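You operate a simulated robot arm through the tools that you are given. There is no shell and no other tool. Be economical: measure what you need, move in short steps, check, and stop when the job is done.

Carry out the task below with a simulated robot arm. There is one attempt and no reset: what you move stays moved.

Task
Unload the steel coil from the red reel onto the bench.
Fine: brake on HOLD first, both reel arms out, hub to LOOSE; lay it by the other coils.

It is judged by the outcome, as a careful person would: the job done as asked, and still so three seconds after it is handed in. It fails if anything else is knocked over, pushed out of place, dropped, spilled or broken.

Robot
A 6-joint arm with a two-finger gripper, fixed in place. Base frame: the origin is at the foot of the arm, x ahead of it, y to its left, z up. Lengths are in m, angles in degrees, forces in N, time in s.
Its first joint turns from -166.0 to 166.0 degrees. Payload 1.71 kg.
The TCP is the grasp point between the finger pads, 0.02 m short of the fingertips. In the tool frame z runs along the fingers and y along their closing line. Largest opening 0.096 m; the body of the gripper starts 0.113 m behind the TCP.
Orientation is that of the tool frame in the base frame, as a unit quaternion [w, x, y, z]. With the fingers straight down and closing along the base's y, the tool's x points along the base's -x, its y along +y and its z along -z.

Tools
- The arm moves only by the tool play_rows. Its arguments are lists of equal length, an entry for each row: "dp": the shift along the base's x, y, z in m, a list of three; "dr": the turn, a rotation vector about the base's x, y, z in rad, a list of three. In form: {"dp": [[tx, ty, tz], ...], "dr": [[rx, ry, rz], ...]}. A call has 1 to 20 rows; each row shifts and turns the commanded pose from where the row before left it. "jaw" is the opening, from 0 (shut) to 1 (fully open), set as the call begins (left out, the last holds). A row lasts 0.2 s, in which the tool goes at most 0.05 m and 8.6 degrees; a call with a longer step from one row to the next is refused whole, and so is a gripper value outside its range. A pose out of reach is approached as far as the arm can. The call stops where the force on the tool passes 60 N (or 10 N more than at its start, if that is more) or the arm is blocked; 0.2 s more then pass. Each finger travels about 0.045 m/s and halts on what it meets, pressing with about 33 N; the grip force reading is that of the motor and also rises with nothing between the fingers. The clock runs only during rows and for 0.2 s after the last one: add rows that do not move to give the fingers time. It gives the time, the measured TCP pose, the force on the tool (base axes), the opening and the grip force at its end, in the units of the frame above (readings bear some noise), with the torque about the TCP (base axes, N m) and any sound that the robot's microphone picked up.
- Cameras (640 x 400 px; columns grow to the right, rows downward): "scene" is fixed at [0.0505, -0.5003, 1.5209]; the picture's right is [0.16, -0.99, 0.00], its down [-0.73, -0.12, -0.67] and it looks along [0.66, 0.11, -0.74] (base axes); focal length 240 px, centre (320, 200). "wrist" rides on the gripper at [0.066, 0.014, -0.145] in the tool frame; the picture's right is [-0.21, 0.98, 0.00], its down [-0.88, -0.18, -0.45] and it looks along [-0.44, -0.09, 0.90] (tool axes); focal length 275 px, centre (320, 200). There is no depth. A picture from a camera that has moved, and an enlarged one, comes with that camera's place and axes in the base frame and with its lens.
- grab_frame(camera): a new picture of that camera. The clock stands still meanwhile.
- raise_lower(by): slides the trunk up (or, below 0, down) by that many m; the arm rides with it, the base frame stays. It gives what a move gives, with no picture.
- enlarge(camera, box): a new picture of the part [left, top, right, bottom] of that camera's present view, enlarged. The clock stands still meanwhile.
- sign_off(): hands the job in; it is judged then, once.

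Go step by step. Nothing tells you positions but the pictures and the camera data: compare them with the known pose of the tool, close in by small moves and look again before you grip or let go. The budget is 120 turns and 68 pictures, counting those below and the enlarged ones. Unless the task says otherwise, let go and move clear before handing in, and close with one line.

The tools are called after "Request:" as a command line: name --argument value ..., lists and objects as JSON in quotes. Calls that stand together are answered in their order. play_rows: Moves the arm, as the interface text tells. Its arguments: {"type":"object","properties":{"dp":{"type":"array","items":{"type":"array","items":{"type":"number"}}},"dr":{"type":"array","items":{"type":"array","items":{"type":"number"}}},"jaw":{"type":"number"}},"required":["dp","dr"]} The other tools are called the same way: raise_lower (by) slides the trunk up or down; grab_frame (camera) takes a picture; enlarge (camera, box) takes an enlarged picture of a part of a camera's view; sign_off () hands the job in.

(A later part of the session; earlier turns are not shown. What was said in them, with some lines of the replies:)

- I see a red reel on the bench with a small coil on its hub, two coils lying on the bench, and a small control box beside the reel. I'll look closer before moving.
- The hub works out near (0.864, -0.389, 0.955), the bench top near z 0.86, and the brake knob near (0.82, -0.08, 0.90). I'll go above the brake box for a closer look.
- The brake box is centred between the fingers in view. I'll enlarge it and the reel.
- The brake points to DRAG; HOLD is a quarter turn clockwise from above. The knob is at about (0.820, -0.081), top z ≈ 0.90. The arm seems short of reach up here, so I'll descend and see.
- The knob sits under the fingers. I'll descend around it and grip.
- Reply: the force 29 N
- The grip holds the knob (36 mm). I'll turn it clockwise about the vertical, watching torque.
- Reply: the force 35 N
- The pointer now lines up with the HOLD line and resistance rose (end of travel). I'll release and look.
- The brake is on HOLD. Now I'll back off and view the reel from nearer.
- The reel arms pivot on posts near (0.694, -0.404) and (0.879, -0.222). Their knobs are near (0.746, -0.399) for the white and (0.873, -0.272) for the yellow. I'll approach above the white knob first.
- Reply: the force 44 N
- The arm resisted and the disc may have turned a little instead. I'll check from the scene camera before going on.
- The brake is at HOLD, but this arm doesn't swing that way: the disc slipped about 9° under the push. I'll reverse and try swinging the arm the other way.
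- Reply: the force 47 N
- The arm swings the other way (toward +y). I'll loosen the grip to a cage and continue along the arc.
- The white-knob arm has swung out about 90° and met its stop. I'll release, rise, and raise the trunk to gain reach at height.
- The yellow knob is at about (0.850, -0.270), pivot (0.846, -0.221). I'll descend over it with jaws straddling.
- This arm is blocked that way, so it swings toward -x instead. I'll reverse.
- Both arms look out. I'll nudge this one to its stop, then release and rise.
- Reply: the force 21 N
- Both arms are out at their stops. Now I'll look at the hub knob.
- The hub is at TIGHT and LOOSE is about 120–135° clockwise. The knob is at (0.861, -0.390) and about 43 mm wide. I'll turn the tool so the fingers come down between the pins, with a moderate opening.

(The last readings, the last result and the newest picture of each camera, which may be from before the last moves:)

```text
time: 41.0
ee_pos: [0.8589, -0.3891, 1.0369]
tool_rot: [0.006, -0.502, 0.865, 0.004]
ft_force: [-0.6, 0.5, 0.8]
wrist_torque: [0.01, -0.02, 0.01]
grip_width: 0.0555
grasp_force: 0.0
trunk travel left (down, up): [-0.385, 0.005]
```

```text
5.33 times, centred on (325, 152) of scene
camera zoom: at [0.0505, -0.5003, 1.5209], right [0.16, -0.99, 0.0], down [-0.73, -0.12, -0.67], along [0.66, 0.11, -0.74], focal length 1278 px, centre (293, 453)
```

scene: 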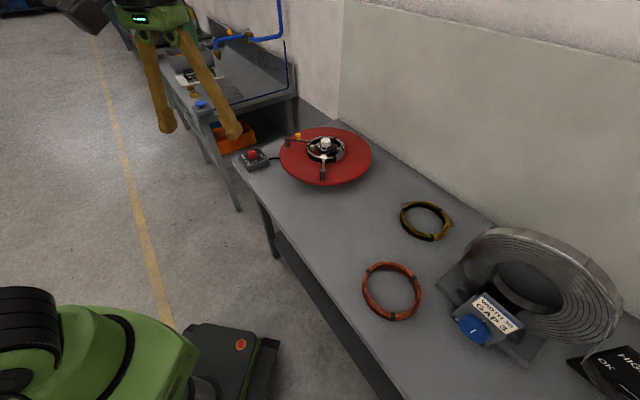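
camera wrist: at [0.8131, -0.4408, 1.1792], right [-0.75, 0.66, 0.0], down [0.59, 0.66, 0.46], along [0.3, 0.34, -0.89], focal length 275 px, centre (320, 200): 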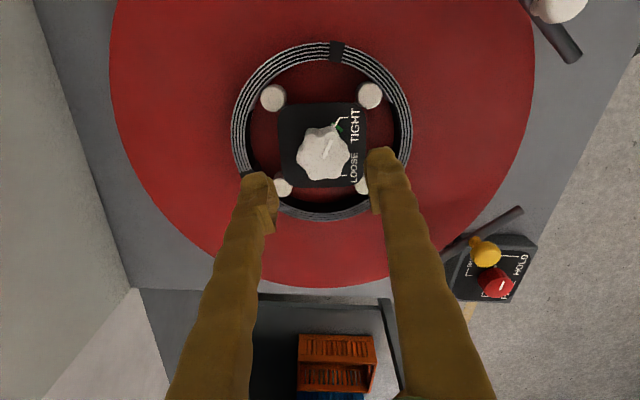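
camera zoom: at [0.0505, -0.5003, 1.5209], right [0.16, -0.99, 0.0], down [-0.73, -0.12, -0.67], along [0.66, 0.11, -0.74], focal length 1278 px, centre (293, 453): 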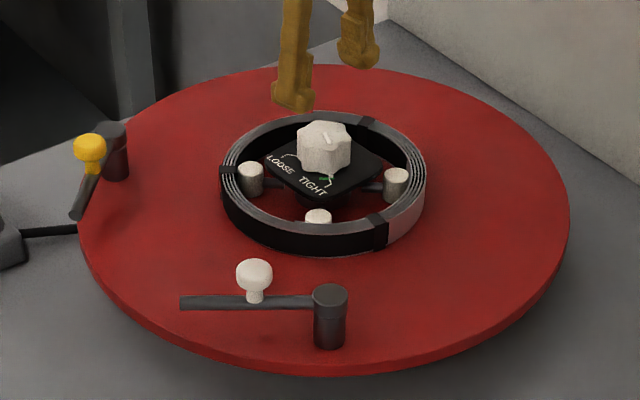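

Request:
play_rows --dp '[[-0.001, 0.001, -0.025], [0, 0, -0.025], [0, 0, -0.013], [0, 0, 0]]' --dr '[[0, 0, 0], [0, 0, 0], [0, 0, 0], [0, 0, 0]]'

Request:
grab_frame --camera "wrist"

Request:
enlarge --camera "scene" --box '[295, 115, 350, 165]'

```text
time: 42.0
ee_pos: [0.8577, -0.3883, 0.9742]
tool_rot: [0.006, -0.502, 0.865, 0.003]
ft_force: [0.1, -0.2, 0.1]
wrist_torque: [0.0, -0.01, 0.0]
grip_width: 0.0557
grasp_force: 0.2
trunk travel left (down, up): [-0.385, 0.005]
```

```text
30 pictures are left
camera wrist: at [0.8116, -0.4402, 1.1158], right [-0.75, 0.67, 0.0], down [0.59, 0.66, 0.46], along [0.3, 0.34, -0.89], focal length 275 px, centre (320, 200)
```

wrist: 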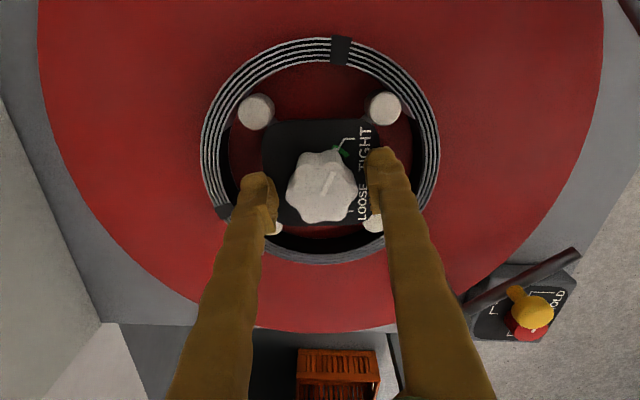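

```text
8.00 times, centred on (322, 140) of scene
camera zoom: at [0.0505, -0.5003, 1.5209], right [0.16, -0.99, 0.0], down [-0.73, -0.12, -0.67], along [0.66, 0.11, -0.74], focal length 1918 px, centre (300, 680)
```

zoom: 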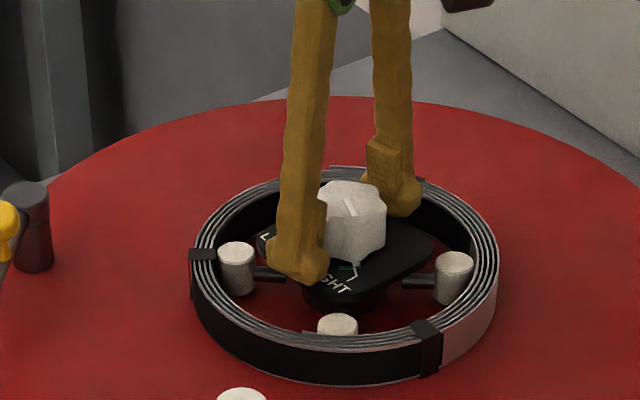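

Fingers straddle the knob. Closing, then turning clockwise.

Request:
play_rows --dp '[[0, 0, 0], [0, 0, 0], [0, 0, 0]]' --dr '[[0, 0, 0], [0, 0, 0], [0, 0, 0]]' --jaw 0.25

Request:
play_rows --dp '[[0, 0, 0], [0, 0, 0], [0, 0, 0], [0, 0, 0]]' --dr '[[0, 0, -0.13], [0, 0, -0.13], [0, 0, -0.13], [0, 0, 0]]'

Request:
enlarge --camera "wrist" --box '[200, 80, 440, 280]'

```text
time: 42.8
ee_pos: [0.8567, -0.3882, 0.9746]
tool_rot: [0.007, -0.501, 0.865, 0.004]
ft_force: [-11.8, 6.5, 0.2]
wrist_torque: [0.06, 0.15, -0.02]
grip_width: 0.0369
grasp_force: 35.2
trunk travel left (down, up): [-0.385, 0.005]
```

```text
time: 43.8
ee_pos: [0.8565, -0.388, 0.9741]
tool_rot: [0.007, -0.324, 0.946, 0.003]
ft_force: [-12.0, 5.8, -1.0]
wrist_torque: [0.08, 0.16, 0.31]
grip_width: 0.0364
grasp_force: 34.6
trunk travel left (down, up): [-0.385, 0.005]
```

```text
2.00 times, centred on (320, 180) of wrist
camera zoom: at [0.7951, -0.4181, 1.1166], right [-0.44, 0.9, 0.0], down [0.8, 0.39, 0.46], along [0.41, 0.2, -0.89], focal length 551 px, centre (320, 240)
```

zoom: 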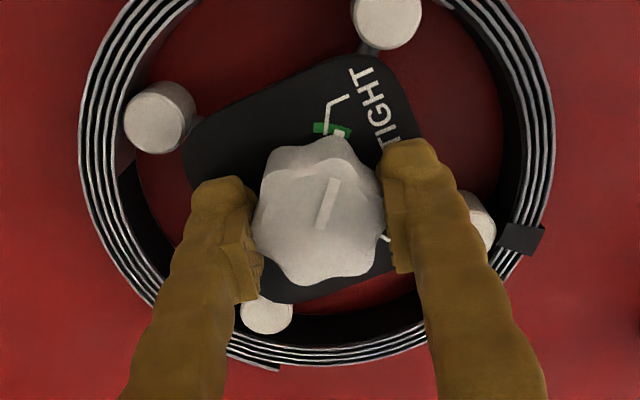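

Request:
play_rows --dp '[[0, 0, 0], [0, 0, 0], [0, 0, 0], [0, 0, 0], [0, 0, 0], [0, 0, 0], [0, 0, 0]]' --dr '[[0, 0, -0.13], [0, 0, -0.13], [0, 0, -0.13], [0, 0, -0.13], [0, 0, -0.13], [0, 0, -0.13], [0, 0, 0]]'

Request:
enlarge --camera "wrist" --box '[200, 80, 440, 280]'

```text
time: 45.4
ee_pos: [0.8579, -0.3897, 0.9735]
tool_rot: [0.007, 0.062, 0.998, -0.002]
ft_force: [2.4, -8.7, 7.0]
wrist_torque: [-0.1, -0.04, 0.36]
grip_width: 0.0365
grasp_force: 35.3
trunk travel left (down, up): [-0.385, 0.005]
```

```text
2.00 times, centred on (320, 180) of wrist
camera zoom: at [0.7919, -0.3667, 1.1166], right [0.32, 0.95, 0.0], down [0.84, -0.29, 0.46], along [0.43, -0.15, -0.89], focal length 551 px, centre (320, 240)
```

zoom: 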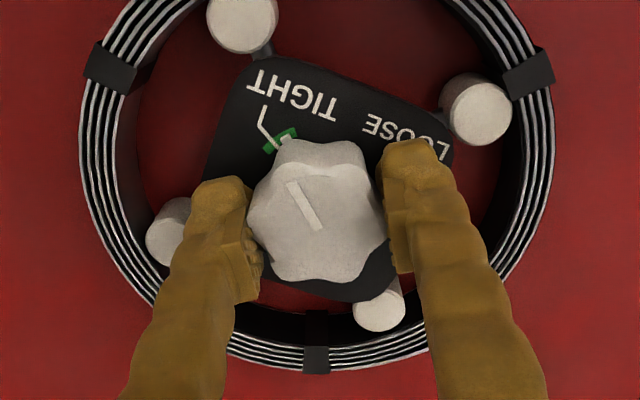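

Working out the angles, the knob slips at the same torque as the brake's end stop. So clockwise is the tight end ("righty-tighty") and LOOSE should be reached counter-clockwise. I'll try that way.

Request:
play_rows --dp '[[0, 0, 0], [0, 0, 0], [0, 0, 0], [0, 0, 0], [0, 0, 0], [0, 0, 0], [0, 0, 0], [0, 0, 0], [0, 0, 0]]' --dr '[[0, 0, 0.13], [0, 0, 0.13], [0, 0, 0.13], [0, 0, 0.13], [0, 0, 0.13], [0, 0, 0.13], [0, 0, 0.13], [0, 0, 0.13], [0, 0, 0]]'

Request:
enlarge --camera "wrist" --box '[200, 80, 440, 280]'

```text
time: 47.4
ee_pos: [0.8565, -0.3885, 0.9742]
tool_rot: [0.006, -0.444, 0.896, 0.003]
ft_force: [-11.6, 5.4, -2.4]
wrist_torque: [0.09, 0.05, -0.05]
grip_width: 0.0364
grasp_force: 34.6
trunk travel left (down, up): [-0.385, 0.005]
```

```text
2.00 times, centred on (320, 180) of wrist
camera zoom: at [0.8049, -0.4329, 1.1166], right [-0.66, 0.76, 0.0], down [0.67, 0.58, 0.46], along [0.34, 0.3, -0.89], focal length 551 px, centre (320, 240)
```

zoom: 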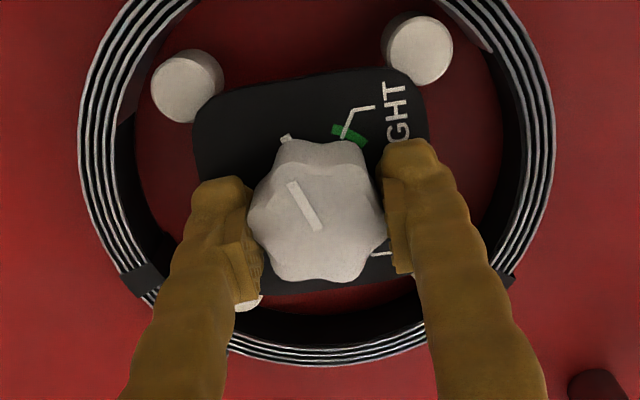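

It turns freely counter-clockwise. Continuing.

Request:
play_rows --dp '[[0, 0, 0], [0, 0, 0], [0, 0, 0], [0, 0, 0], [0, 0, 0], [0, 0, 0], [0, 0, 0], [0, 0, 0], [0, 0, 0], [0, 0, 0], [0, 0, 0]]' --dr '[[0, 0, 0.13], [0, 0, 0.13], [0, 0, 0.13], [0, 0, 0.13], [0, 0, 0.13], [0, 0, 0.13], [0, 0, 0.13], [0, 0, 0.13], [0, 0, 0.13], [0, 0, 0.13], [0, 0, 0]]'

Request:
enlarge --camera "wrist" --box '[200, 80, 440, 280]'

```text
time: 49.8
ee_pos: [0.8567, -0.3896, 0.9749]
tool_rot: [-0.003, 0.896, -0.444, -0.007]
ft_force: [-41.0, -0.6, -14.8]
wrist_torque: [0.13, 0.37, -0.03]
grip_width: 0.0364
grasp_force: 35.0
trunk travel left (down, up): [-0.385, 0.005]
```

```text
2.00 times, centred on (320, 180) of wrist
camera zoom: at [0.8861, -0.4512, 1.1172], right [-0.9, -0.43, 0.0], down [-0.38, 0.8, 0.46], along [-0.2, 0.41, -0.89], focal length 551 px, centre (320, 240)
```

zoom: 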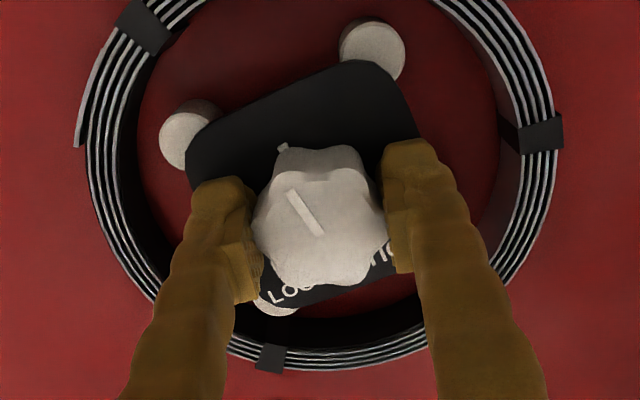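

Request:
play_rows --dp '[[0, 0, 0], [0, 0, 0], [0, 0, 0.012], [0, 0, 0]]' --dr '[[0, 0, 0], [0, 0, 0], [0, 0, 0], [0, 0, 0]]' --jaw 0.58

Request:
play_rows --dp '[[0, 0, 0], [0, 0, 0], [0, 0, 0], [0, 0, 0], [0, 0, 0], [0, 0, 0], [0, 0, 0], [0, 0, 0], [0, 0, 0], [0, 0, 0], [0, 0, 0], [0, 0, 0], [0, 0, 0], [0, 0, 0], [0, 0, 0], [0, 0, 0], [0, 0, 0]]' --dr '[[0, 0, -0.13], [0, 0, -0.13], [0, 0, -0.13], [0, 0, -0.13], [0, 0, -0.13], [0, 0, -0.13], [0, 0, -0.13], [0, 0, -0.13], [0, 0, -0.13], [0, 0, -0.13], [0, 0, -0.13], [0, 0, -0.13], [0, 0, -0.13], [0, 0, -0.13], [0, 0, -0.13], [0, 0, -0.13], [0, 0, 0]]'

Request:
grab_frame --camera "wrist"

```text
time: 50.8
ee_pos: [0.8575, -0.3881, 0.984]
tool_rot: [-0.004, 0.896, -0.444, -0.006]
ft_force: [0.1, -0.4, -0.3]
wrist_torque: [-0.03, 0.01, 0.01]
grip_width: 0.0556
grasp_force: 0.1
trunk travel left (down, up): [-0.385, 0.005]
```

```text
time: 54.4
ee_pos: [0.8575, -0.3877, 0.9858]
tool_rot: [0.007, -0.069, 0.998, 0.001]
ft_force: [0.5, -0.3, -0.5]
wrist_torque: [0.03, -0.01, 0.02]
grip_width: 0.0557
grasp_force: 0.0
trunk travel left (down, up): [-0.385, 0.005]
```

```text
24 pictures are left
camera wrist: at [0.7889, -0.3831, 1.1282], right [0.07, 1.0, 0.0], down [0.89, -0.06, 0.46], along [0.46, -0.03, -0.89], focal length 275 px, centre (320, 200)
```

wrist: 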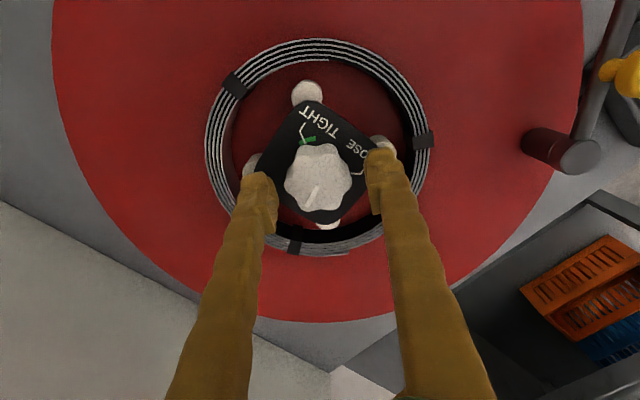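

Request:
play_rows --dp '[[0, 0, -0.012], [0, 0, 0], [0, 0, 0], [0, 0, 0]]' --dr '[[0, 0, 0], [0, 0, 0], [0, 0, 0], [0, 0, 0]]' --jaw 0.25

Request:
play_rows --dp '[[-0.001, 0, 0], [0, 0, 0], [0, 0, 0], [0, 0, 0], [0, 0, 0], [0, 0, 0], [0, 0, 0], [0, 0, 0], [0, 0, 0], [0, 0, 0], [0, 0, 0], [0, 0, 0], [0, 0, 0], [0, 0, 0]]' --dr '[[0, 0, 0.13], [0, 0, 0.13], [0, 0, 0.13], [0, 0, 0.13], [0, 0, 0.13], [0, 0, 0.13], [0, 0, 0.13], [0, 0, 0.13], [0, 0, 0.13], [0, 0, 0.13], [0, 0, 0.13], [0, 0, 0.13], [0, 0, 0.13], [0, 0, 0]]'

Request:
enlarge --camera "wrist" --box '[200, 80, 440, 280]'

```text
time: 55.4
ee_pos: [0.8578, -0.3876, 0.9739]
tool_rot: [0.007, -0.069, 0.998, 0.0]
ft_force: [12.9, -9.9, 13.7]
wrist_torque: [-0.2, -0.1, 0.04]
grip_width: 0.0369
grasp_force: 34.7
trunk travel left (down, up): [-0.385, 0.005]
```

```text
time: 58.4
ee_pos: [0.8542, -0.3877, 0.9735]
tool_rot: [-0.004, 0.793, -0.609, -0.007]
ft_force: [-15.1, 9.9, -2.5]
wrist_torque: [0.1, 0.21, 0.0]
grip_width: 0.0368
grasp_force: 35.2
trunk travel left (down, up): [-0.385, 0.005]
```

```text
2.00 times, centred on (320, 180) of wrist
camera zoom: at [0.8596, -0.4559, 1.1165], right [-1.0, -0.05, 0.0], down [-0.05, 0.89, 0.46], along [-0.03, 0.46, -0.89], focal length 551 px, centre (320, 240)
```

zoom: 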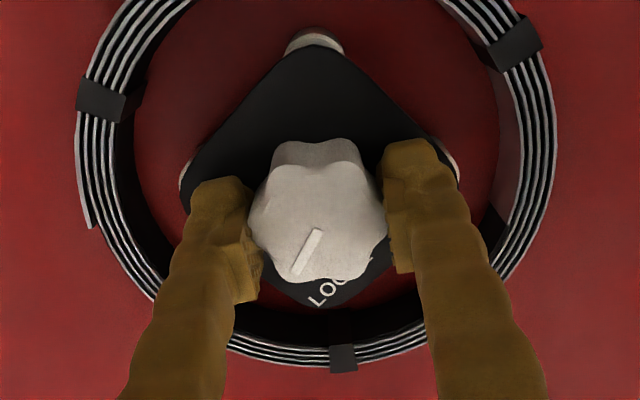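

The pins have retracted and the pointer is nearing LOOSE. A bit more, to the stop.

Request:
play_rows --dp '[[-0.001, 0.001, 0], [0, 0, 0], [0, 0, 0], [0, 0, 0], [0, 0, 0]]' --dr '[[0, 0, 0.13], [0, 0, 0.13], [0, 0, 0.13], [0, 0, 0.08], [0, 0, 0]]'

Request:
play_rows --dp '[[0, 0, 0], [0, 0, 0], [0, 0, 0.04], [0, 0, 0.03], [0, 0, 0]]' --dr '[[0, 0, 0], [0, 0, 0], [0, 0, 0], [0, 0, 0], [0, 0, 0]]' --jaw 0.58

Request:
enlarge --camera "wrist" --box '[200, 50, 440, 250]'

```text
time: 59.6
ee_pos: [0.8557, -0.3888, 0.9739]
tool_rot: [-0.003, 0.913, -0.408, -0.006]
ft_force: [-9.4, -4.3, 3.2]
wrist_torque: [-0.17, 0.07, -0.62]
grip_width: 0.0363
grasp_force: 35.3
trunk travel left (down, up): [-0.385, 0.005]
```

```text
time: 60.8
ee_pos: [0.8541, -0.3875, 1.0439]
tool_rot: [-0.003, 0.913, -0.408, -0.007]
ft_force: [-0.5, -0.6, 0.6]
wrist_torque: [0.02, 0.04, -0.04]
grip_width: 0.0556
grasp_force: 0.0
trunk travel left (down, up): [-0.385, 0.005]
```

```text
2.00 times, centred on (320, 150) of wrist
camera zoom: at [0.8899, -0.4471, 1.1865], right [-0.87, -0.5, 0.0], down [-0.44, 0.77, 0.46], along [-0.23, 0.4, -0.89], focal length 551 px, centre (320, 300)
```

zoom: 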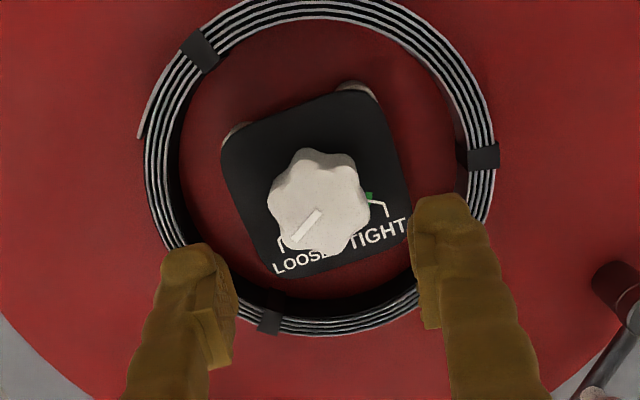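

The hub is at LOOSE and the pins are retracted. I'll grip the coil wall on its near-left side, at (0.807, -0.341) between the clips and clear of the hub plate's corners. The fingers will close radially.

Request:
play_rows --dp '[[-0.004, 0.004, 0], [-0.004, 0.004, 0], [-0.004, 0.004, 0], [-0.004, 0.004, 0], [-0.004, 0.004, 0], [-0.004, 0.004, 0], [-0.004, 0.004, 0], [-0.004, 0.004, 0], [-0.004, 0.004, 0], [-0.004, 0.004, 0], [-0.004, 0.004, 0], [-0.004, 0.003, 0], [0, 0, 0]]' --dr '[[0, 0, -0.127], [0, 0, -0.127], [0, 0, -0.127], [0, 0, -0.127], [0, 0, -0.127], [0, 0, -0.127], [0, 0, -0.127], [0, 0, -0.127], [0, 0, -0.127], [0, 0, -0.127], [0, 0, -0.127], [0, 0, -0.127], [0, 0, 0]]' --jaw 0.4

Request:
grab_frame --camera "wrist"

Request:
enlarge --camera "scene" --box '[280, 115, 380, 180]'

```text
time: 63.6
ee_pos: [0.8081, -0.3401, 1.0434]
tool_rot: [0.006, -0.378, 0.926, 0.002]
ft_force: [-1.4, 0.1, -0.4]
wrist_torque: [0.0, -0.01, -0.05]
grip_width: 0.0384
grasp_force: 0.0
trunk travel left (down, up): [-0.385, 0.005]
```

```text
21 pictures are left
camera wrist: at [0.7497, -0.3772, 1.1863], right [-0.54, 0.84, 0.0], down [0.75, 0.48, 0.46], along [0.38, 0.25, -0.89], focal length 275 px, centre (320, 200)
```

wrist: 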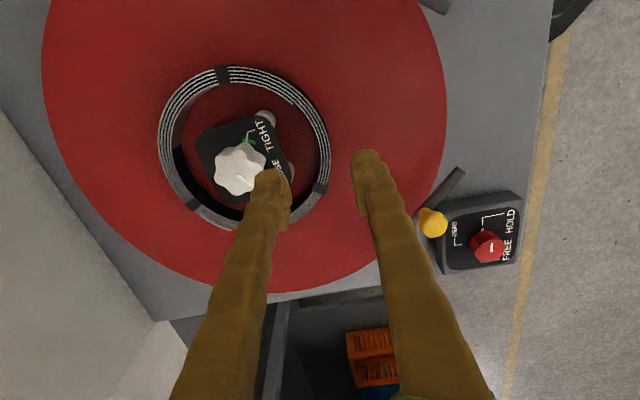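

```text
6.15 times, centred on (330, 148) of scene
camera zoom: at [0.0505, -0.5003, 1.5209], right [0.16, -0.99, 0.0], down [-0.73, -0.12, -0.67], along [0.66, 0.11, -0.74], focal length 1475 px, centre (258, 523)
```

zoom: 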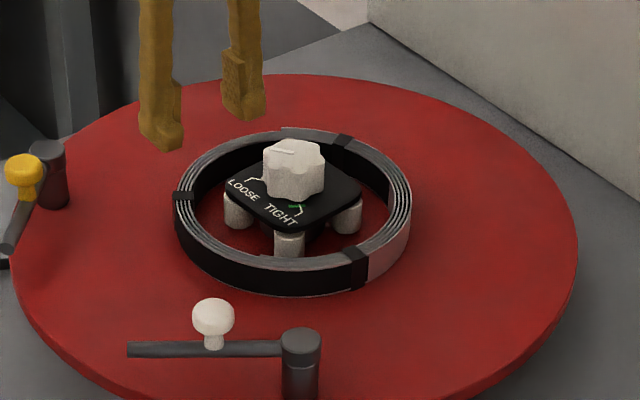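

The coil wall is about 4 mm further out than the jaw centre. I'll correct for that and descend around the wall.

Request:
play_rows --dp '[[-0.002, 0.0035, -0.03], [0, 0, -0.03], [0, 0, -0.02], [0, 0, -0.012], [0, 0, 0]]' --dr '[[0, 0, 0], [0, 0, 0], [0, 0, 0], [0, 0, 0], [0, 0, 0]]'

Request:
grab_frame --camera "wrist"

Request:
enlarge --camera "scene" --box '[290, 120, 360, 170]'

```text
time: 64.6
ee_pos: [0.7919, -0.3361, 0.9682]
tool_rot: [0.014, -0.38, 0.925, -0.001]
ft_force: [1.0, 0.2, -0.8]
wrist_torque: [0.06, 0.08, 0.01]
grip_width: 0.0384
grasp_force: 0.1
trunk travel left (down, up): [-0.385, 0.005]
stopped in row 4: the force on the tool passed its limit at 78 N (the readings are from after the stop); the commanded pose is now the measured one
```

```text
19 pictures are left
camera wrist: at [0.7326, -0.3735, 1.1112], right [-0.54, 0.84, -0.01], down [0.74, 0.48, 0.47], along [0.4, 0.25, -0.88], focal length 275 px, centre (320, 200)
```

wrist: 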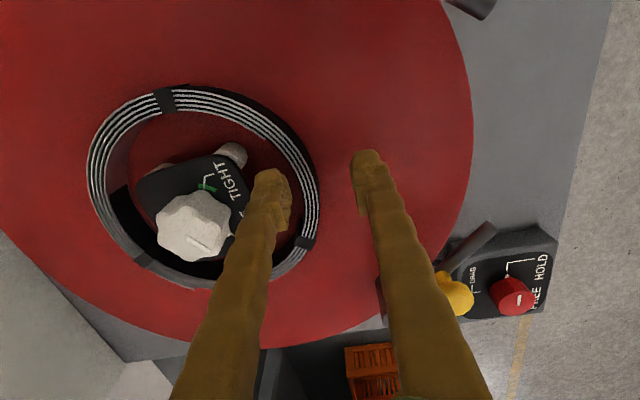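

```text
8.00 times, centred on (325, 145) of scene
camera zoom: at [0.0505, -0.5003, 1.5209], right [0.16, -0.99, 0.0], down [-0.73, -0.12, -0.67], along [0.66, 0.11, -0.74], focal length 1918 px, centre (280, 640)
```

zoom: 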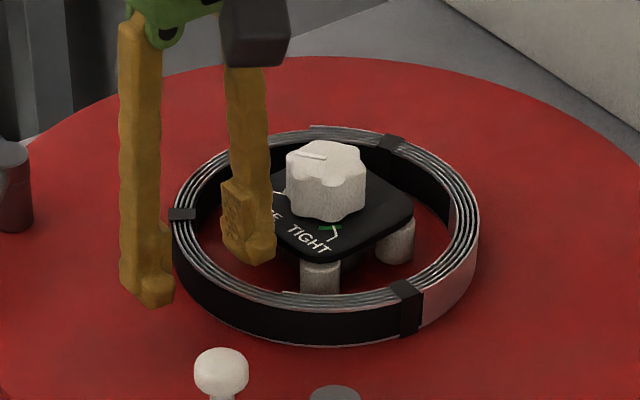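

The inner finger caught the hub plate's corner, and nothing seems displaced. The plate's flat side faces 148°, where the wall point is (0.790, -0.350). I'll lift a little, turn 13°, shift there and check.

Request:
play_rows --dp '[[0, 0, 0.02], [-0.001, -0.007, 0], [-0.001, -0.007, 0], [0, 0, 0]]' --dr '[[0, 0, 0], [0, 0, 0.115], [0, 0, 0.115], [0, 0, 0]]'

Request:
grab_frame --camera "wrist"

```text
time: 65.6
ee_pos: [0.7889, -0.3501, 0.9898]
tool_rot: [0.014, -0.483, 0.875, 0.0]
ft_force: [0.0, -0.2, -1.1]
wrist_torque: [0.0, 0.01, 0.0]
grip_width: 0.0384
grasp_force: 0.0
trunk travel left (down, up): [-0.385, 0.005]
```

```text
17 pictures are left
camera wrist: at [0.7404, -0.3998, 1.1322], right [-0.72, 0.7, -0.01], down [0.61, 0.64, 0.47], along [0.33, 0.33, -0.88], focal length 275 px, centre (320, 200)
```

wrist: 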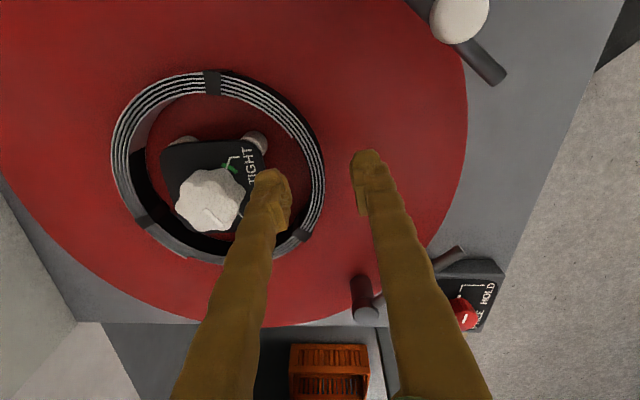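

Request:
play_rows --dp '[[0.0035, -0.002, 0], [0, 0, -0.02], [0, 0, -0.01], [0, 0, 0]]' --dr '[[0, 0, 0], [0, 0, 0], [0, 0, 0], [0, 0, 0]]'

Request:
enlarge --camera "wrist" --box '[200, 80, 440, 280]'

```text
time: 66.8
ee_pos: [0.7773, -0.3518, 0.9723]
tool_rot: [0.022, -0.483, 0.876, -0.004]
ft_force: [-0.2, 0.2, 0.2]
wrist_torque: [0.01, -0.1, -0.01]
grip_width: 0.0384
grasp_force: 0.1
trunk travel left (down, up): [-0.385, 0.005]
stopped in row 4: the force on the tool passed its limit at 62 N (the readings are from after the stop); the commanded pose is now the measured one
```

```text
2.00 times, centred on (320, 180) of wrist
camera zoom: at [0.7252, -0.4017, 1.1148], right [-0.72, 0.7, -0.02], down [0.61, 0.64, 0.48], along [0.35, 0.33, -0.88], focal length 551 px, centre (320, 240)
```

zoom: 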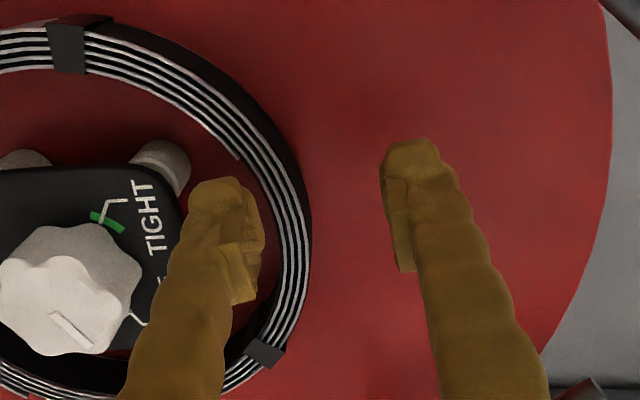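

Both stops were vertical contacts with the plate's top edge, so the inner finger needs to sit about 8 mm further out. I'll remove the small tilt, reposition and compare in the picture.

Request:
play_rows --dp '[[0, 0, 0.015], [0.0067, 0.005, 0], [0.0067, 0.005, 0], [0, 0, 0], [0, 0, -0.008], [0, 0, 0]]' --dr '[[0, 0, 0], [-0.012, 0.03, 0], [0, 0, 0], [0, 0, 0], [0, 0, 0], [0, 0, 0]]'

Request:
enlarge --camera "wrist" --box '[200, 80, 440, 280]'

```text
time: 68.2
ee_pos: [0.7933, -0.3414, 0.9791]
tool_rot: [0.005, -0.482, 0.876, 0.0]
ft_force: [0.4, 0.1, -0.2]
wrist_torque: [0.0, 0.03, -0.04]
grip_width: 0.0384
grasp_force: 0.0
trunk travel left (down, up): [-0.385, 0.005]
```

```text
2.00 times, centred on (320, 180) of wrist
camera zoom: at [0.7461, -0.3897, 1.1227], right [-0.72, 0.7, 0.0], down [0.62, 0.64, 0.45], along [0.32, 0.32, -0.89], focal length 551 px, centre (320, 240)
```

zoom: 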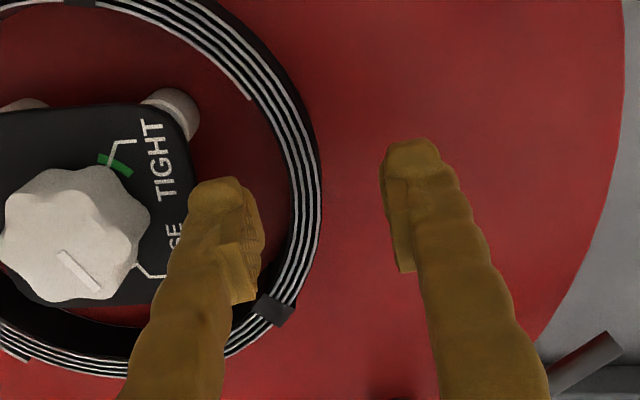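

The inner finger overlaps the plate edge by about 1 mm, with about 5 mm free on the wall side. I'll shift outward 3 mm and descend gently.

Request:
play_rows --dp '[[-0.0026, 0.0016, 0], [0, 0, -0.008], [0, 0, -0.006], [0, 0, -0.006], [0, 0, -0.006], [0, 0, 0]]' --dr '[[0, 0, 0], [0, 0, 0], [0, 0, 0], [0, 0, 0], [0, 0, 0], [0, 0, 0]]'

Request:
enlarge --camera "wrist" --box '[200, 80, 440, 280]'

```text
time: 69.6
ee_pos: [0.7904, -0.3387, 0.9532]
tool_rot: [0.004, -0.483, 0.876, 0.0]
ft_force: [-0.2, 0.2, 0.5]
wrist_torque: [0.01, -0.02, 0.0]
grip_width: 0.0384
grasp_force: 0.1
trunk travel left (down, up): [-0.385, 0.005]
```

```text
2.00 times, centred on (320, 180) of wrist
camera zoom: at [0.7431, -0.3874, 1.0965], right [-0.72, 0.7, 0.0], down [0.62, 0.64, 0.45], along [0.32, 0.32, -0.89], focal length 551 px, centre (320, 240)
```

zoom: 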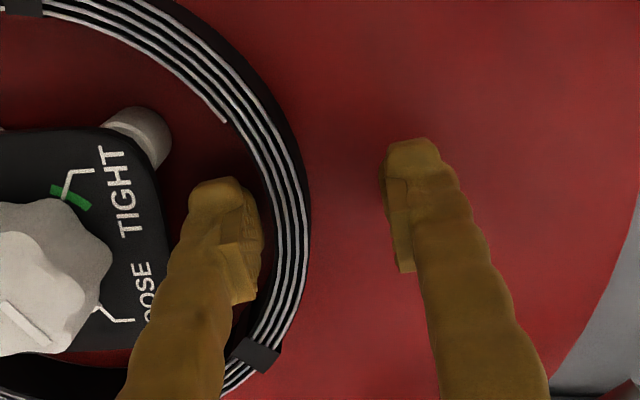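

Clear: the inner finger is inside the wall without contact. A few mm lower, then close on the wall.

Request:
play_rows --dp '[[0, 0, -0.004], [0, 0, -0.003], [0, 0, 0]]' --dr '[[0, 0, 0], [0, 0, 0], [0, 0, 0]]'

Request:
play_rows --dp '[[0, 0, 0], [0, 0, 0], [0, 0, 0], [0, 0, 0]]' --dr '[[0, 0, 0], [0, 0, 0], [0, 0, 0], [0, 0, 0]]' --jaw 0.05

Request:
enlarge --camera "wrist" --box '[200, 80, 440, 280]'

```text
time: 70.4
ee_pos: [0.7926, -0.3384, 0.9469]
tool_rot: [0.004, -0.483, 0.875, -0.001]
ft_force: [-0.4, 0.0, 0.1]
wrist_torque: [-0.04, 0.0, 0.01]
grip_width: 0.0385
grasp_force: 0.1
trunk travel left (down, up): [-0.385, 0.005]
```

```text
time: 71.4
ee_pos: [0.7916, -0.3399, 0.9467]
tool_rot: [0.005, -0.484, 0.875, 0.0]
ft_force: [0.2, -0.1, 0.3]
wrist_torque: [0.01, -0.01, -0.16]
grip_width: 0.0106
grasp_force: 32.7
trunk travel left (down, up): [-0.385, 0.005]
```

```text
2.00 times, centred on (320, 180) of wrist
camera zoom: at [0.7433, -0.3875, 1.0896], right [-0.72, 0.7, 0.0], down [0.62, 0.64, 0.45], along [0.32, 0.32, -0.89], focal length 551 px, centre (320, 240)
```

zoom: 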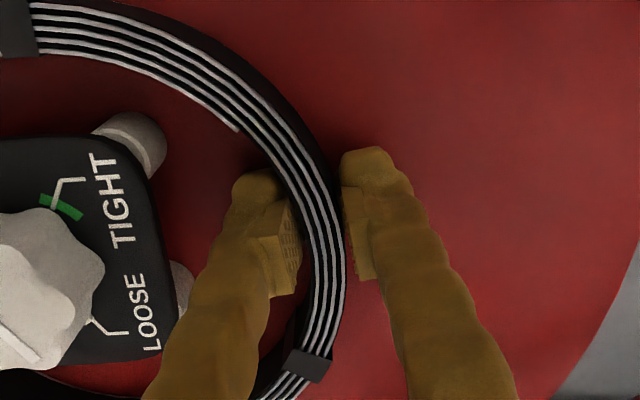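

The wall is gripped (10.6 mm). Lifting gently straight up.

Request:
play_rows --dp '[[0, 0, 0.005], [0, 0, 0.01], [0, 0, 0.01], [0, 0, 0]]' --dr '[[0, 0, 0], [0, 0, 0], [0, 0, 0], [0, 0, 0]]'

Request:
enlarge --camera "scene" --box '[270, 105, 390, 195]'

```text
time: 72.4
ee_pos: [0.7904, -0.3394, 0.972]
tool_rot: [0.004, -0.482, 0.876, 0.0]
ft_force: [0.8, 0.1, 0.8]
wrist_torque: [-0.02, 0.01, -0.02]
grip_width: 0.0049
grasp_force: 0.1
trunk travel left (down, up): [-0.385, 0.005]
```

```text
4.44 times, centred on (330, 150) of scene
camera zoom: at [0.0505, -0.5003, 1.5209], right [0.16, -0.99, 0.0], down [-0.73, -0.12, -0.67], along [0.66, 0.11, -0.74], focal length 1065 px, centre (276, 422)
```

zoom: 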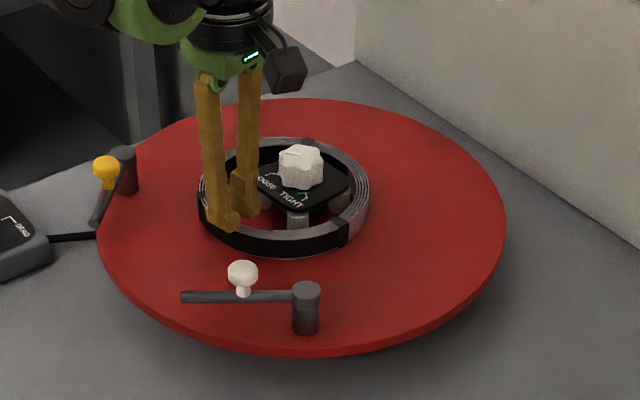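

The grip was too shallow and slid off upward; the coil is still seated on the disc. I'll reopen here, go deeper until just above the disc, and regrip.

Request:
play_rows --dp '[[0.0008, 0.0003, 0.004], [0, 0, 0], [0, 0, 0], [0, 0, 0]]' --dr '[[0, 0, 0], [0, 0, 0], [0, 0, 0], [0, 0, 0]]' --jaw 0.4

Request:
play_rows --dp '[[0, 0, -0.008], [0, 0, -0.008], [0, 0, -0.008], [0, 0, -0.006], [0, 0, -0.003], [0, 0, -0.002], [0, 0, 0]]' --dr '[[0, 0, 0], [0, 0, 0], [0, 0, 0], [0, 0, 0], [0, 0, 0], [0, 0, 0], [0, 0, 0]]'

```text
time: 73.4
ee_pos: [0.7912, -0.3389, 0.9749]
tool_rot: [0.004, -0.482, 0.876, -0.001]
ft_force: [0.1, -0.4, 0.9]
wrist_torque: [0.0, -0.02, 0.01]
grip_width: 0.0383
grasp_force: 0.0
trunk travel left (down, up): [-0.385, 0.005]
```

```text
time: 75.0
ee_pos: [0.7913, -0.3395, 0.9436]
tool_rot: [0.005, -0.482, 0.876, -0.002]
ft_force: [10.4, -5.3, 50.6]
wrist_torque: [0.38, 0.55, 0.01]
grip_width: 0.0369
grasp_force: 0.1
trunk travel left (down, up): [-0.385, 0.005]
```

I've touched the disc at TCP z ≈ 0.9435, so this is full depth. I'll relieve the pressure, grip at full depth, and lift in very small steps.

Request:
play_rows --dp '[[0, 0, 0.0028], [0, 0, 0], [0, 0, 0], [0, 0, 0], [0, 0, 0]]' --dr '[[0, 0, 0], [0, 0, 0], [0, 0, 0], [0, 0, 0], [0, 0, 0]]' --jaw 0

Request:
play_rows --dp '[[0, 0, 0.002], [0, 0, 0.002], [0, 0, 0.002], [0, 0, 0.002], [0, 0, 0]]' --dr '[[0, 0, 0], [0, 0, 0], [0, 0, 0], [0, 0, 0], [0, 0, 0]]'

Request:
enlarge --camera "scene" --box '[290, 115, 370, 175]'

```text
time: 76.2
ee_pos: [0.7907, -0.3387, 0.9435]
tool_rot: [0.005, -0.482, 0.876, -0.001]
ft_force: [-6.0, 3.3, 12.3]
wrist_torque: [0.01, 0.08, -0.04]
grip_width: 0.0105
grasp_force: 33.4
trunk travel left (down, up): [-0.385, 0.005]
```

```text
time: 77.4
ee_pos: [0.7915, -0.3403, 0.9517]
tool_rot: [0.004, -0.482, 0.876, -0.001]
ft_force: [-0.3, 0.2, -2.3]
wrist_torque: [0.03, 0.02, -0.05]
grip_width: 0.0105
grasp_force: 32.7
trunk travel left (down, up): [-0.385, 0.005]
```

```text
6.67 times, centred on (330, 145) of scene
camera zoom: at [0.0505, -0.5003, 1.5209], right [0.16, -0.99, 0.0], down [-0.73, -0.12, -0.67], along [0.66, 0.11, -0.74], focal length 1598 px, centre (253, 567)
```

zoom: 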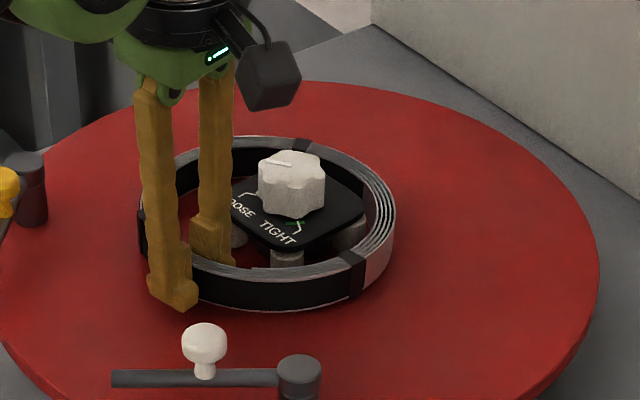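

Request:
play_rows --dp '[[0, 0, 0.003], [0, 0, 0.003], [0, 0, 0.003], [0, 0, 0.003], [0, 0, 0]]' --dr '[[0, 0, 0], [0, 0, 0], [0, 0, 0], [0, 0, 0], [0, 0, 0]]'

Request:
enlarge --camera "scene" --box '[290, 115, 370, 175]'

```text
time: 78.6
ee_pos: [0.7922, -0.3389, 0.9626]
tool_rot: [0.004, -0.483, 0.876, 0.0]
ft_force: [0.4, 0.5, -4.0]
wrist_torque: [0.16, 0.24, 0.0]
grip_width: 0.0103
grasp_force: 33.5
trunk travel left (down, up): [-0.385, 0.005]
```

```text
6.67 times, centred on (330, 145) of scene
camera zoom: at [0.0505, -0.5003, 1.5209], right [0.16, -0.99, 0.0], down [-0.73, -0.12, -0.67], along [0.66, 0.11, -0.74], focal length 1598 px, centre (253, 567)
```

zoom: 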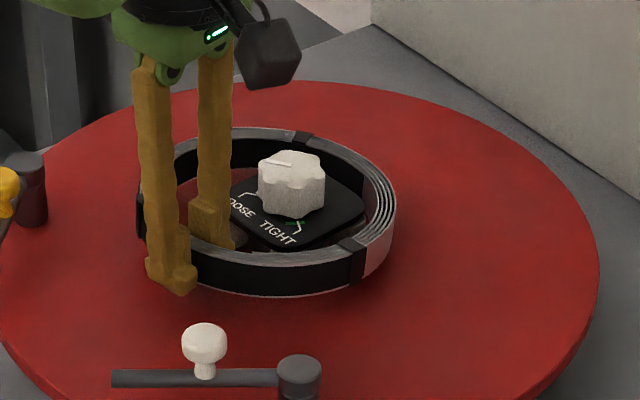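

The coil is lifted level (about 4 N). I'll continue lifting slowly clear of the hub.

Request:
play_rows --dp '[[0, 0, 0.004], [0, 0, 0.006], [0, 0, 0.006], [0, 0, 0.006], [0, 0, 0.006], [0, 0, 0.006], [0, 0, 0.006], [0, 0, 0.006], [0, 0, 0.006], [0, 0, 0.006], [0, 0, 0.006], [0, 0, 0.006], [0, 0, 0.004], [0, 0, 0]]' --dr '[[0, 0, 0], [0, 0, 0], [0, 0, 0], [0, 0, 0], [0, 0, 0], [0, 0, 0], [0, 0, 0], [0, 0, 0], [0, 0, 0], [0, 0, 0], [0, 0, 0], [0, 0, 0], [0, 0, 0], [0, 0, 0]]'

Request:
grab_frame --camera "scene"

```text
time: 81.6
ee_pos: [0.7917, -0.3408, 1.0373]
tool_rot: [0.005, -0.482, 0.876, 0.0]
ft_force: [0.4, -0.2, -3.7]
wrist_torque: [0.13, 0.25, 0.03]
grip_width: 0.0106
grasp_force: 33.1
trunk travel left (down, up): [-0.385, 0.005]
```

```text
9 pictures are left
```

scene: 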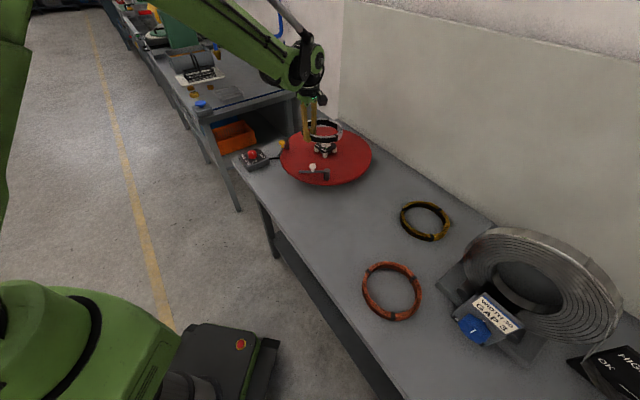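

I'll carry the coil to a free spot between the reel and the two coils, with its centre at about (0.525, -0.575). That leaves about 4 cm to each neighbour.

Request:
play_rows --dp '[[-0.006, -0.004, 0], [-0.012, -0.007, 0], [-0.017, -0.01, 0], [-0.017, -0.01, 0], [-0.017, -0.01, 0], [-0.017, -0.01, 0], [-0.017, -0.01, 0], [-0.017, -0.01, 0], [-0.017, -0.01, 0], [-0.017, -0.01, 0], [-0.017, -0.01, 0], [-0.017, -0.01, 0], [-0.017, -0.01, 0], [-0.017, -0.01, 0], [-0.017, -0.01, 0], [-0.017, -0.01, 0], [-0.017, -0.01, 0], [-0.017, -0.01, 0], [-0.012, -0.008, 0], [-0.006, -0.004, 0]]' --dr '[[0, 0, 0], [0, 0, 0], [0, 0, 0], [0, 0, 0], [0, 0, 0], [0, 0, 0], [0, 0, 0], [0, 0, 0], [0, 0, 0], [0, 0, 0], [0, 0, 0], [0, 0, 0], [0, 0, 0], [0, 0, 0], [0, 0, 0], [0, 0, 0], [0, 0, 0], [0, 0, 0], [0, 0, 0], [0, 0, 0]]'

```text
time: 85.8
ee_pos: [0.4841, -0.523, 1.0373]
tool_rot: [0.004, -0.482, 0.876, -0.001]
ft_force: [-0.4, -0.1, -3.8]
wrist_torque: [0.15, 0.22, -0.01]
grip_width: 0.011
grasp_force: 32.5
trunk travel left (down, up): [-0.385, 0.005]
```

Request:
play_rows --dp '[[-0.007, -0.004, 0], [-0.007, -0.004, 0], [-0.007, -0.004, 0], [0, 0, -0.008], [0, 0, -0.012], [0, 0, -0.012], [0, 0, -0.012], [0, 0, -0.012], [0, 0, -0.012], [0, 0, -0.012], [0, 0, -0.01], [0, 0, -0.006], [0, 0, 0]]' --dr '[[0, 0, 0], [0, 0, 0], [0, 0, 0], [0, 0, 0], [0, 0, 0], [0, 0, 0], [0, 0, 0], [0, 0, 0], [0, 0, 0], [0, 0, 0], [0, 0, 0], [0, 0, 0], [0, 0, 0]]'

Request:
enlarge --camera "scene" --box '[270, 150, 510, 320]'

```text
time: 88.6
ee_pos: [0.4633, -0.5335, 0.9422]
tool_rot: [0.004, -0.483, 0.876, -0.001]
ft_force: [0.3, 0.6, -4.6]
wrist_torque: [0.13, 0.25, 0.0]
grip_width: 0.0108
grasp_force: 33.4
trunk travel left (down, up): [-0.385, 0.005]
```

```text
2.35 times, centred on (390, 235) of scene
camera zoom: at [0.0505, -0.5003, 1.5209], right [0.16, -0.99, 0.0], down [-0.73, -0.12, -0.67], along [0.66, 0.11, -0.74], focal length 564 px, centre (155, 118)
```

zoom: 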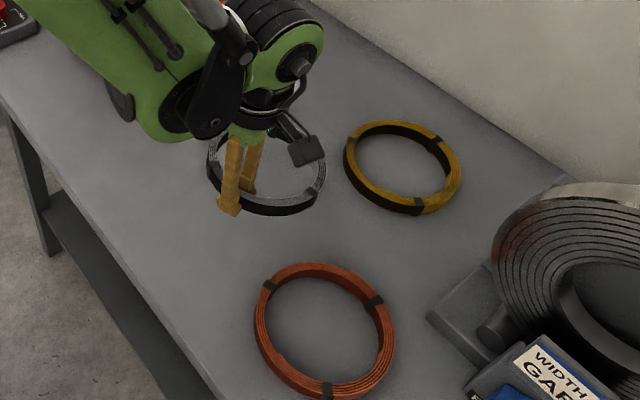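

The spot is clear. Lowering slowly now until the bench takes the weight.

Request:
play_rows --dp '[[0, 0, -0.006], [0, 0, -0.008], [0, 0, -0.008], [0, 0, -0.008], [0, 0, -0.006], [0, 0, -0.004], [0, 0, -0.003], [0, 0, 0]]' --dr '[[0, 0, 0], [0, 0, 0], [0, 0, 0], [0, 0, 0], [0, 0, 0], [0, 0, 0], [0, 0, 0], [0, 0, 0]]'

Request:
play_rows --dp '[[0, 0, -0.002], [0, 0, -0.002], [0, 0, -0.002], [0, 0, 0]]' --dr '[[0, 0, 0], [0, 0, 0], [0, 0, 0], [0, 0, 0]]'

```text
time: 90.4
ee_pos: [0.4631, -0.5334, 0.8983]
tool_rot: [0.004, -0.482, 0.876, -0.001]
ft_force: [0.2, 0.6, -4.0]
wrist_torque: [0.13, 0.26, 0.01]
grip_width: 0.011
grasp_force: 33.4
trunk travel left (down, up): [-0.385, 0.005]
```

```text
time: 91.4
ee_pos: [0.4628, -0.534, 0.8927]
tool_rot: [0.005, -0.483, 0.876, 0.0]
ft_force: [0.3, -0.5, -2.6]
wrist_torque: [0.04, 0.09, -0.05]
grip_width: 0.0103
grasp_force: 33.3
trunk travel left (down, up): [-0.385, 0.005]
```

Request:
play_rows --dp '[[0, 0, -0.0015], [0, 0, -0.0015], [0, 0, 0]]' --dr '[[0, 0, 0], [0, 0, 0], [0, 0, 0]]'

Request:
play_rows --dp '[[0, 0, -0.0015], [0, 0, 0]]' --dr '[[0, 0, 0], [0, 0, 0]]'

Request:
enlarge --camera "wrist" --box '[120, 60, 440, 280]'

```text
time: 92.2
ee_pos: [0.4626, -0.5336, 0.8908]
tool_rot: [0.004, -0.482, 0.876, 0.001]
ft_force: [-0.6, -0.2, -2.4]
wrist_torque: [0.02, 0.02, -0.02]
grip_width: 0.0106
grasp_force: 33.0
trunk travel left (down, up): [-0.385, 0.005]
```

```text
time: 92.8
ee_pos: [0.4622, -0.5349, 0.8895]
tool_rot: [0.004, -0.482, 0.876, -0.002]
ft_force: [1.2, -0.2, -2.1]
wrist_torque: [0.04, 0.05, -0.07]
grip_width: 0.0103
grasp_force: 32.9
trunk travel left (down, up): [-0.385, 0.005]
```

```text
1.82 times, centred on (280, 170) of wrist
camera zoom: at [0.4151, -0.5824, 1.0316], right [-0.72, 0.7, 0.0], down [0.62, 0.64, 0.45], along [0.32, 0.32, -0.89], focal length 500 px, centre (393, 254)
```

zoom: 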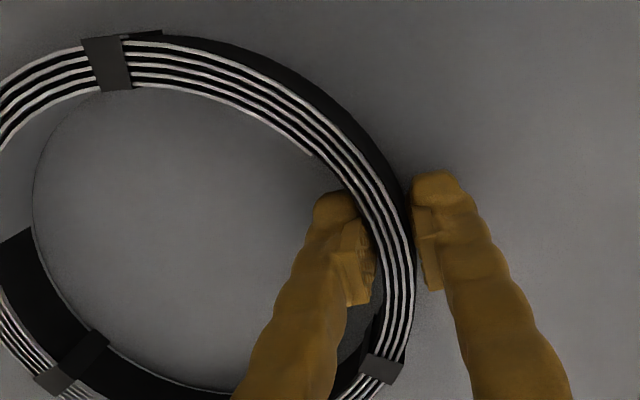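

The far side rests; the near side still has a few mm to go.

Request:
play_rows --dp '[[0, 0, -0.0015], [0, 0, -0.0015], [0, 0, 0]]' --dr '[[0, 0, 0], [0, 0, 0], [0, 0, 0]]'

Request:
play_rows --dp '[[0, 0, -0.0015], [0, 0, 0]]' --dr '[[0, 0, 0], [0, 0, 0]]'

```text
time: 93.6
ee_pos: [0.462, -0.5358, 0.8851]
tool_rot: [0.004, -0.482, 0.876, -0.001]
ft_force: [-0.7, 0.5, -1.8]
wrist_torque: [0.01, 0.06, 0.0]
grip_width: 0.0105
grasp_force: 33.3
trunk travel left (down, up): [-0.385, 0.005]
```

```text
time: 94.2
ee_pos: [0.4621, -0.5353, 0.8848]
tool_rot: [0.004, -0.483, 0.876, -0.001]
ft_force: [-0.4, -0.3, -1.5]
wrist_torque: [0.0, -0.01, -0.04]
grip_width: 0.0104
grasp_force: 32.8
trunk travel left (down, up): [-0.385, 0.005]
```

Request:
play_rows --dp '[[0, 0, -0.0015], [0, 0, -0.001], [0, 0, 0]]' --dr '[[0, 0, 0], [0, 0, 0], [0, 0, 0]]'

Request:
play_rows --dp '[[0, 0, -0.0015], [0, 0, 0]]' --dr '[[0, 0, 0], [0, 0, 0]]'

```text
time: 95.0
ee_pos: [0.4642, -0.5331, 0.8809]
tool_rot: [0.005, -0.483, 0.876, 0.0]
ft_force: [0.3, 0.5, -1.9]
wrist_torque: [0.02, -0.01, -0.02]
grip_width: 0.0104
grasp_force: 33.3
trunk travel left (down, up): [-0.385, 0.005]
```

```text
time: 95.6
ee_pos: [0.4614, -0.5331, 0.8808]
tool_rot: [0.005, -0.483, 0.876, -0.001]
ft_force: [4.6, -3.2, 11.9]
wrist_torque: [0.15, -0.17, -0.01]
grip_width: 0.0102
grasp_force: 33.0
trunk travel left (down, up): [-0.385, 0.005]
```

The coil is on the bench (contact force reversed). Releasing and rising straight up.

Request:
play_rows --dp '[[0, 0, 0.0005], [0, 0, 0], [0, 0, 0], [0, 0, 0], [0, 0, 0.01], [0, 0, 0.02], [0, 0, 0.03], [0, 0, 0.04], [0, 0, 0.04], [0, 0, 0.03], [0, 0, 0]]' --dr '[[0, 0, 0], [0, 0, 0], [0, 0, 0], [0, 0, 0], [0, 0, 0], [0, 0, 0], [0, 0, 0], [0, 0, 0], [0, 0, 0], [0, 0, 0], [0, 0, 0]]' --jaw 0.4

Request:
grab_frame --camera "scene"

```text
time: 98.0
ee_pos: [0.4634, -0.5348, 1.0502]
tool_rot: [0.004, -0.483, 0.876, -0.001]
ft_force: [0.5, -0.2, -0.4]
wrist_torque: [0.0, -0.03, -0.04]
grip_width: 0.0386
grasp_force: 0.1
trunk travel left (down, up): [-0.385, 0.005]
```

```text
6 pictures are left
```

scene: 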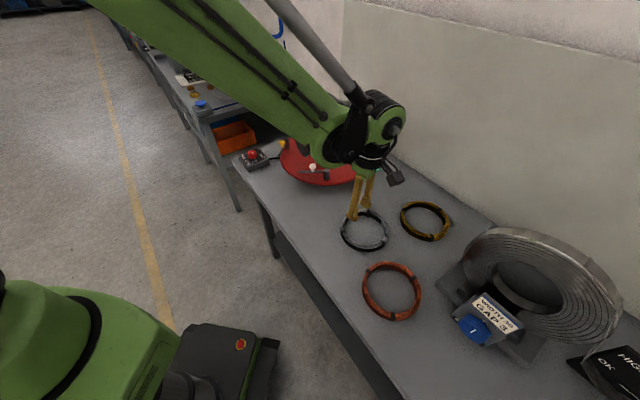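

The coil lies flat by the other two. I'll move clear and check the reel and brake once more.

Request:
play_rows --dp '[[-0.03, 0.02, 0.02], [-0.03, 0.03, 0.02], [-0.03, 0.03, 0.02], [-0.02, 0.03, 0.02], [-0.02, 0.03, 0.02], [0, 0, 0]]' --dr '[[0, 0, 0], [0, 0, 0], [0, 0, 0], [0, 0, 0], [0, 0, 0], [0, 0, 0]]'

Request:
enlarge --camera "scene" --box '[230, 120, 470, 290]'

Request:
enlarge --camera "scene" --box '[235, 120, 375, 190]'

```text
time: 99.4
ee_pos: [0.3344, -0.3931, 1.1508]
tool_rot: [0.005, -0.483, 0.876, -0.002]
ft_force: [-0.6, 0.2, 0.3]
wrist_torque: [-0.04, -0.04, -0.02]
grip_width: 0.0385
grasp_force: 0.1
trunk travel left (down, up): [-0.385, 0.005]
```

```text
2.35 times, centred on (350, 205) of scene
camera zoom: at [0.0505, -0.5003, 1.5209], right [0.16, -0.99, 0.0], down [-0.73, -0.12, -0.67], along [0.66, 0.11, -0.74], focal length 564 px, centre (249, 188)
```

zoom: 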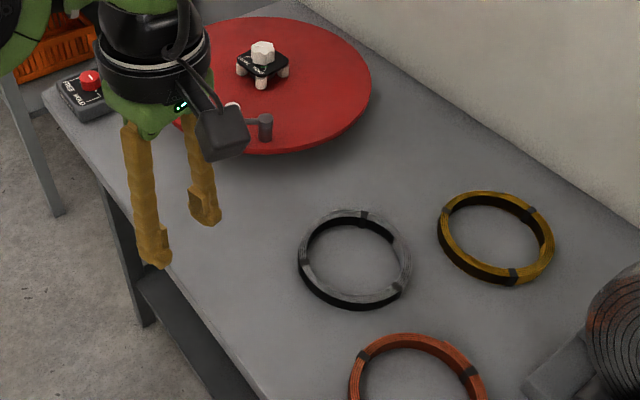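

```text
4.57 times, centred on (305, 155) of scene
camera zoom: at [0.0505, -0.5003, 1.5209], right [0.16, -0.99, 0.0], down [-0.73, -0.12, -0.67], along [0.66, 0.11, -0.74], focal length 1096 px, centre (389, 406)
```

zoom: 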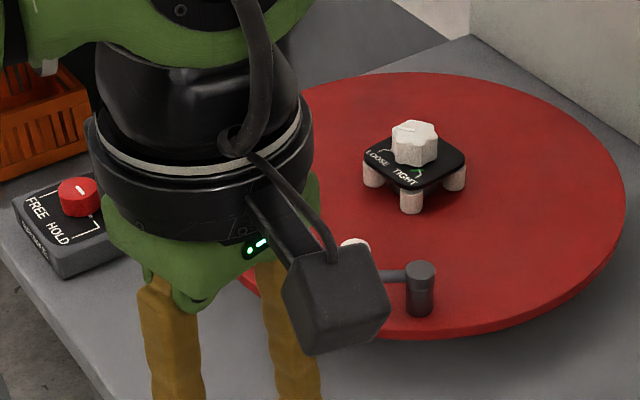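

The steel coil lies flat by the other coils. The brake shows HOLD, the hub is at LOOSE, both reel arms were left out, and the gripper is clear, so I'm handing in.

Request:
sign_off

```text
The job is handed in.
```

The steel coil is off the red reel and lying flat on the bench by the other coils, with the brake on HOLD, both reel arms out and the hub at LOOSE; on the way the disc turned about 9° and the gripper touched the hub plate twice, with no visible damage.
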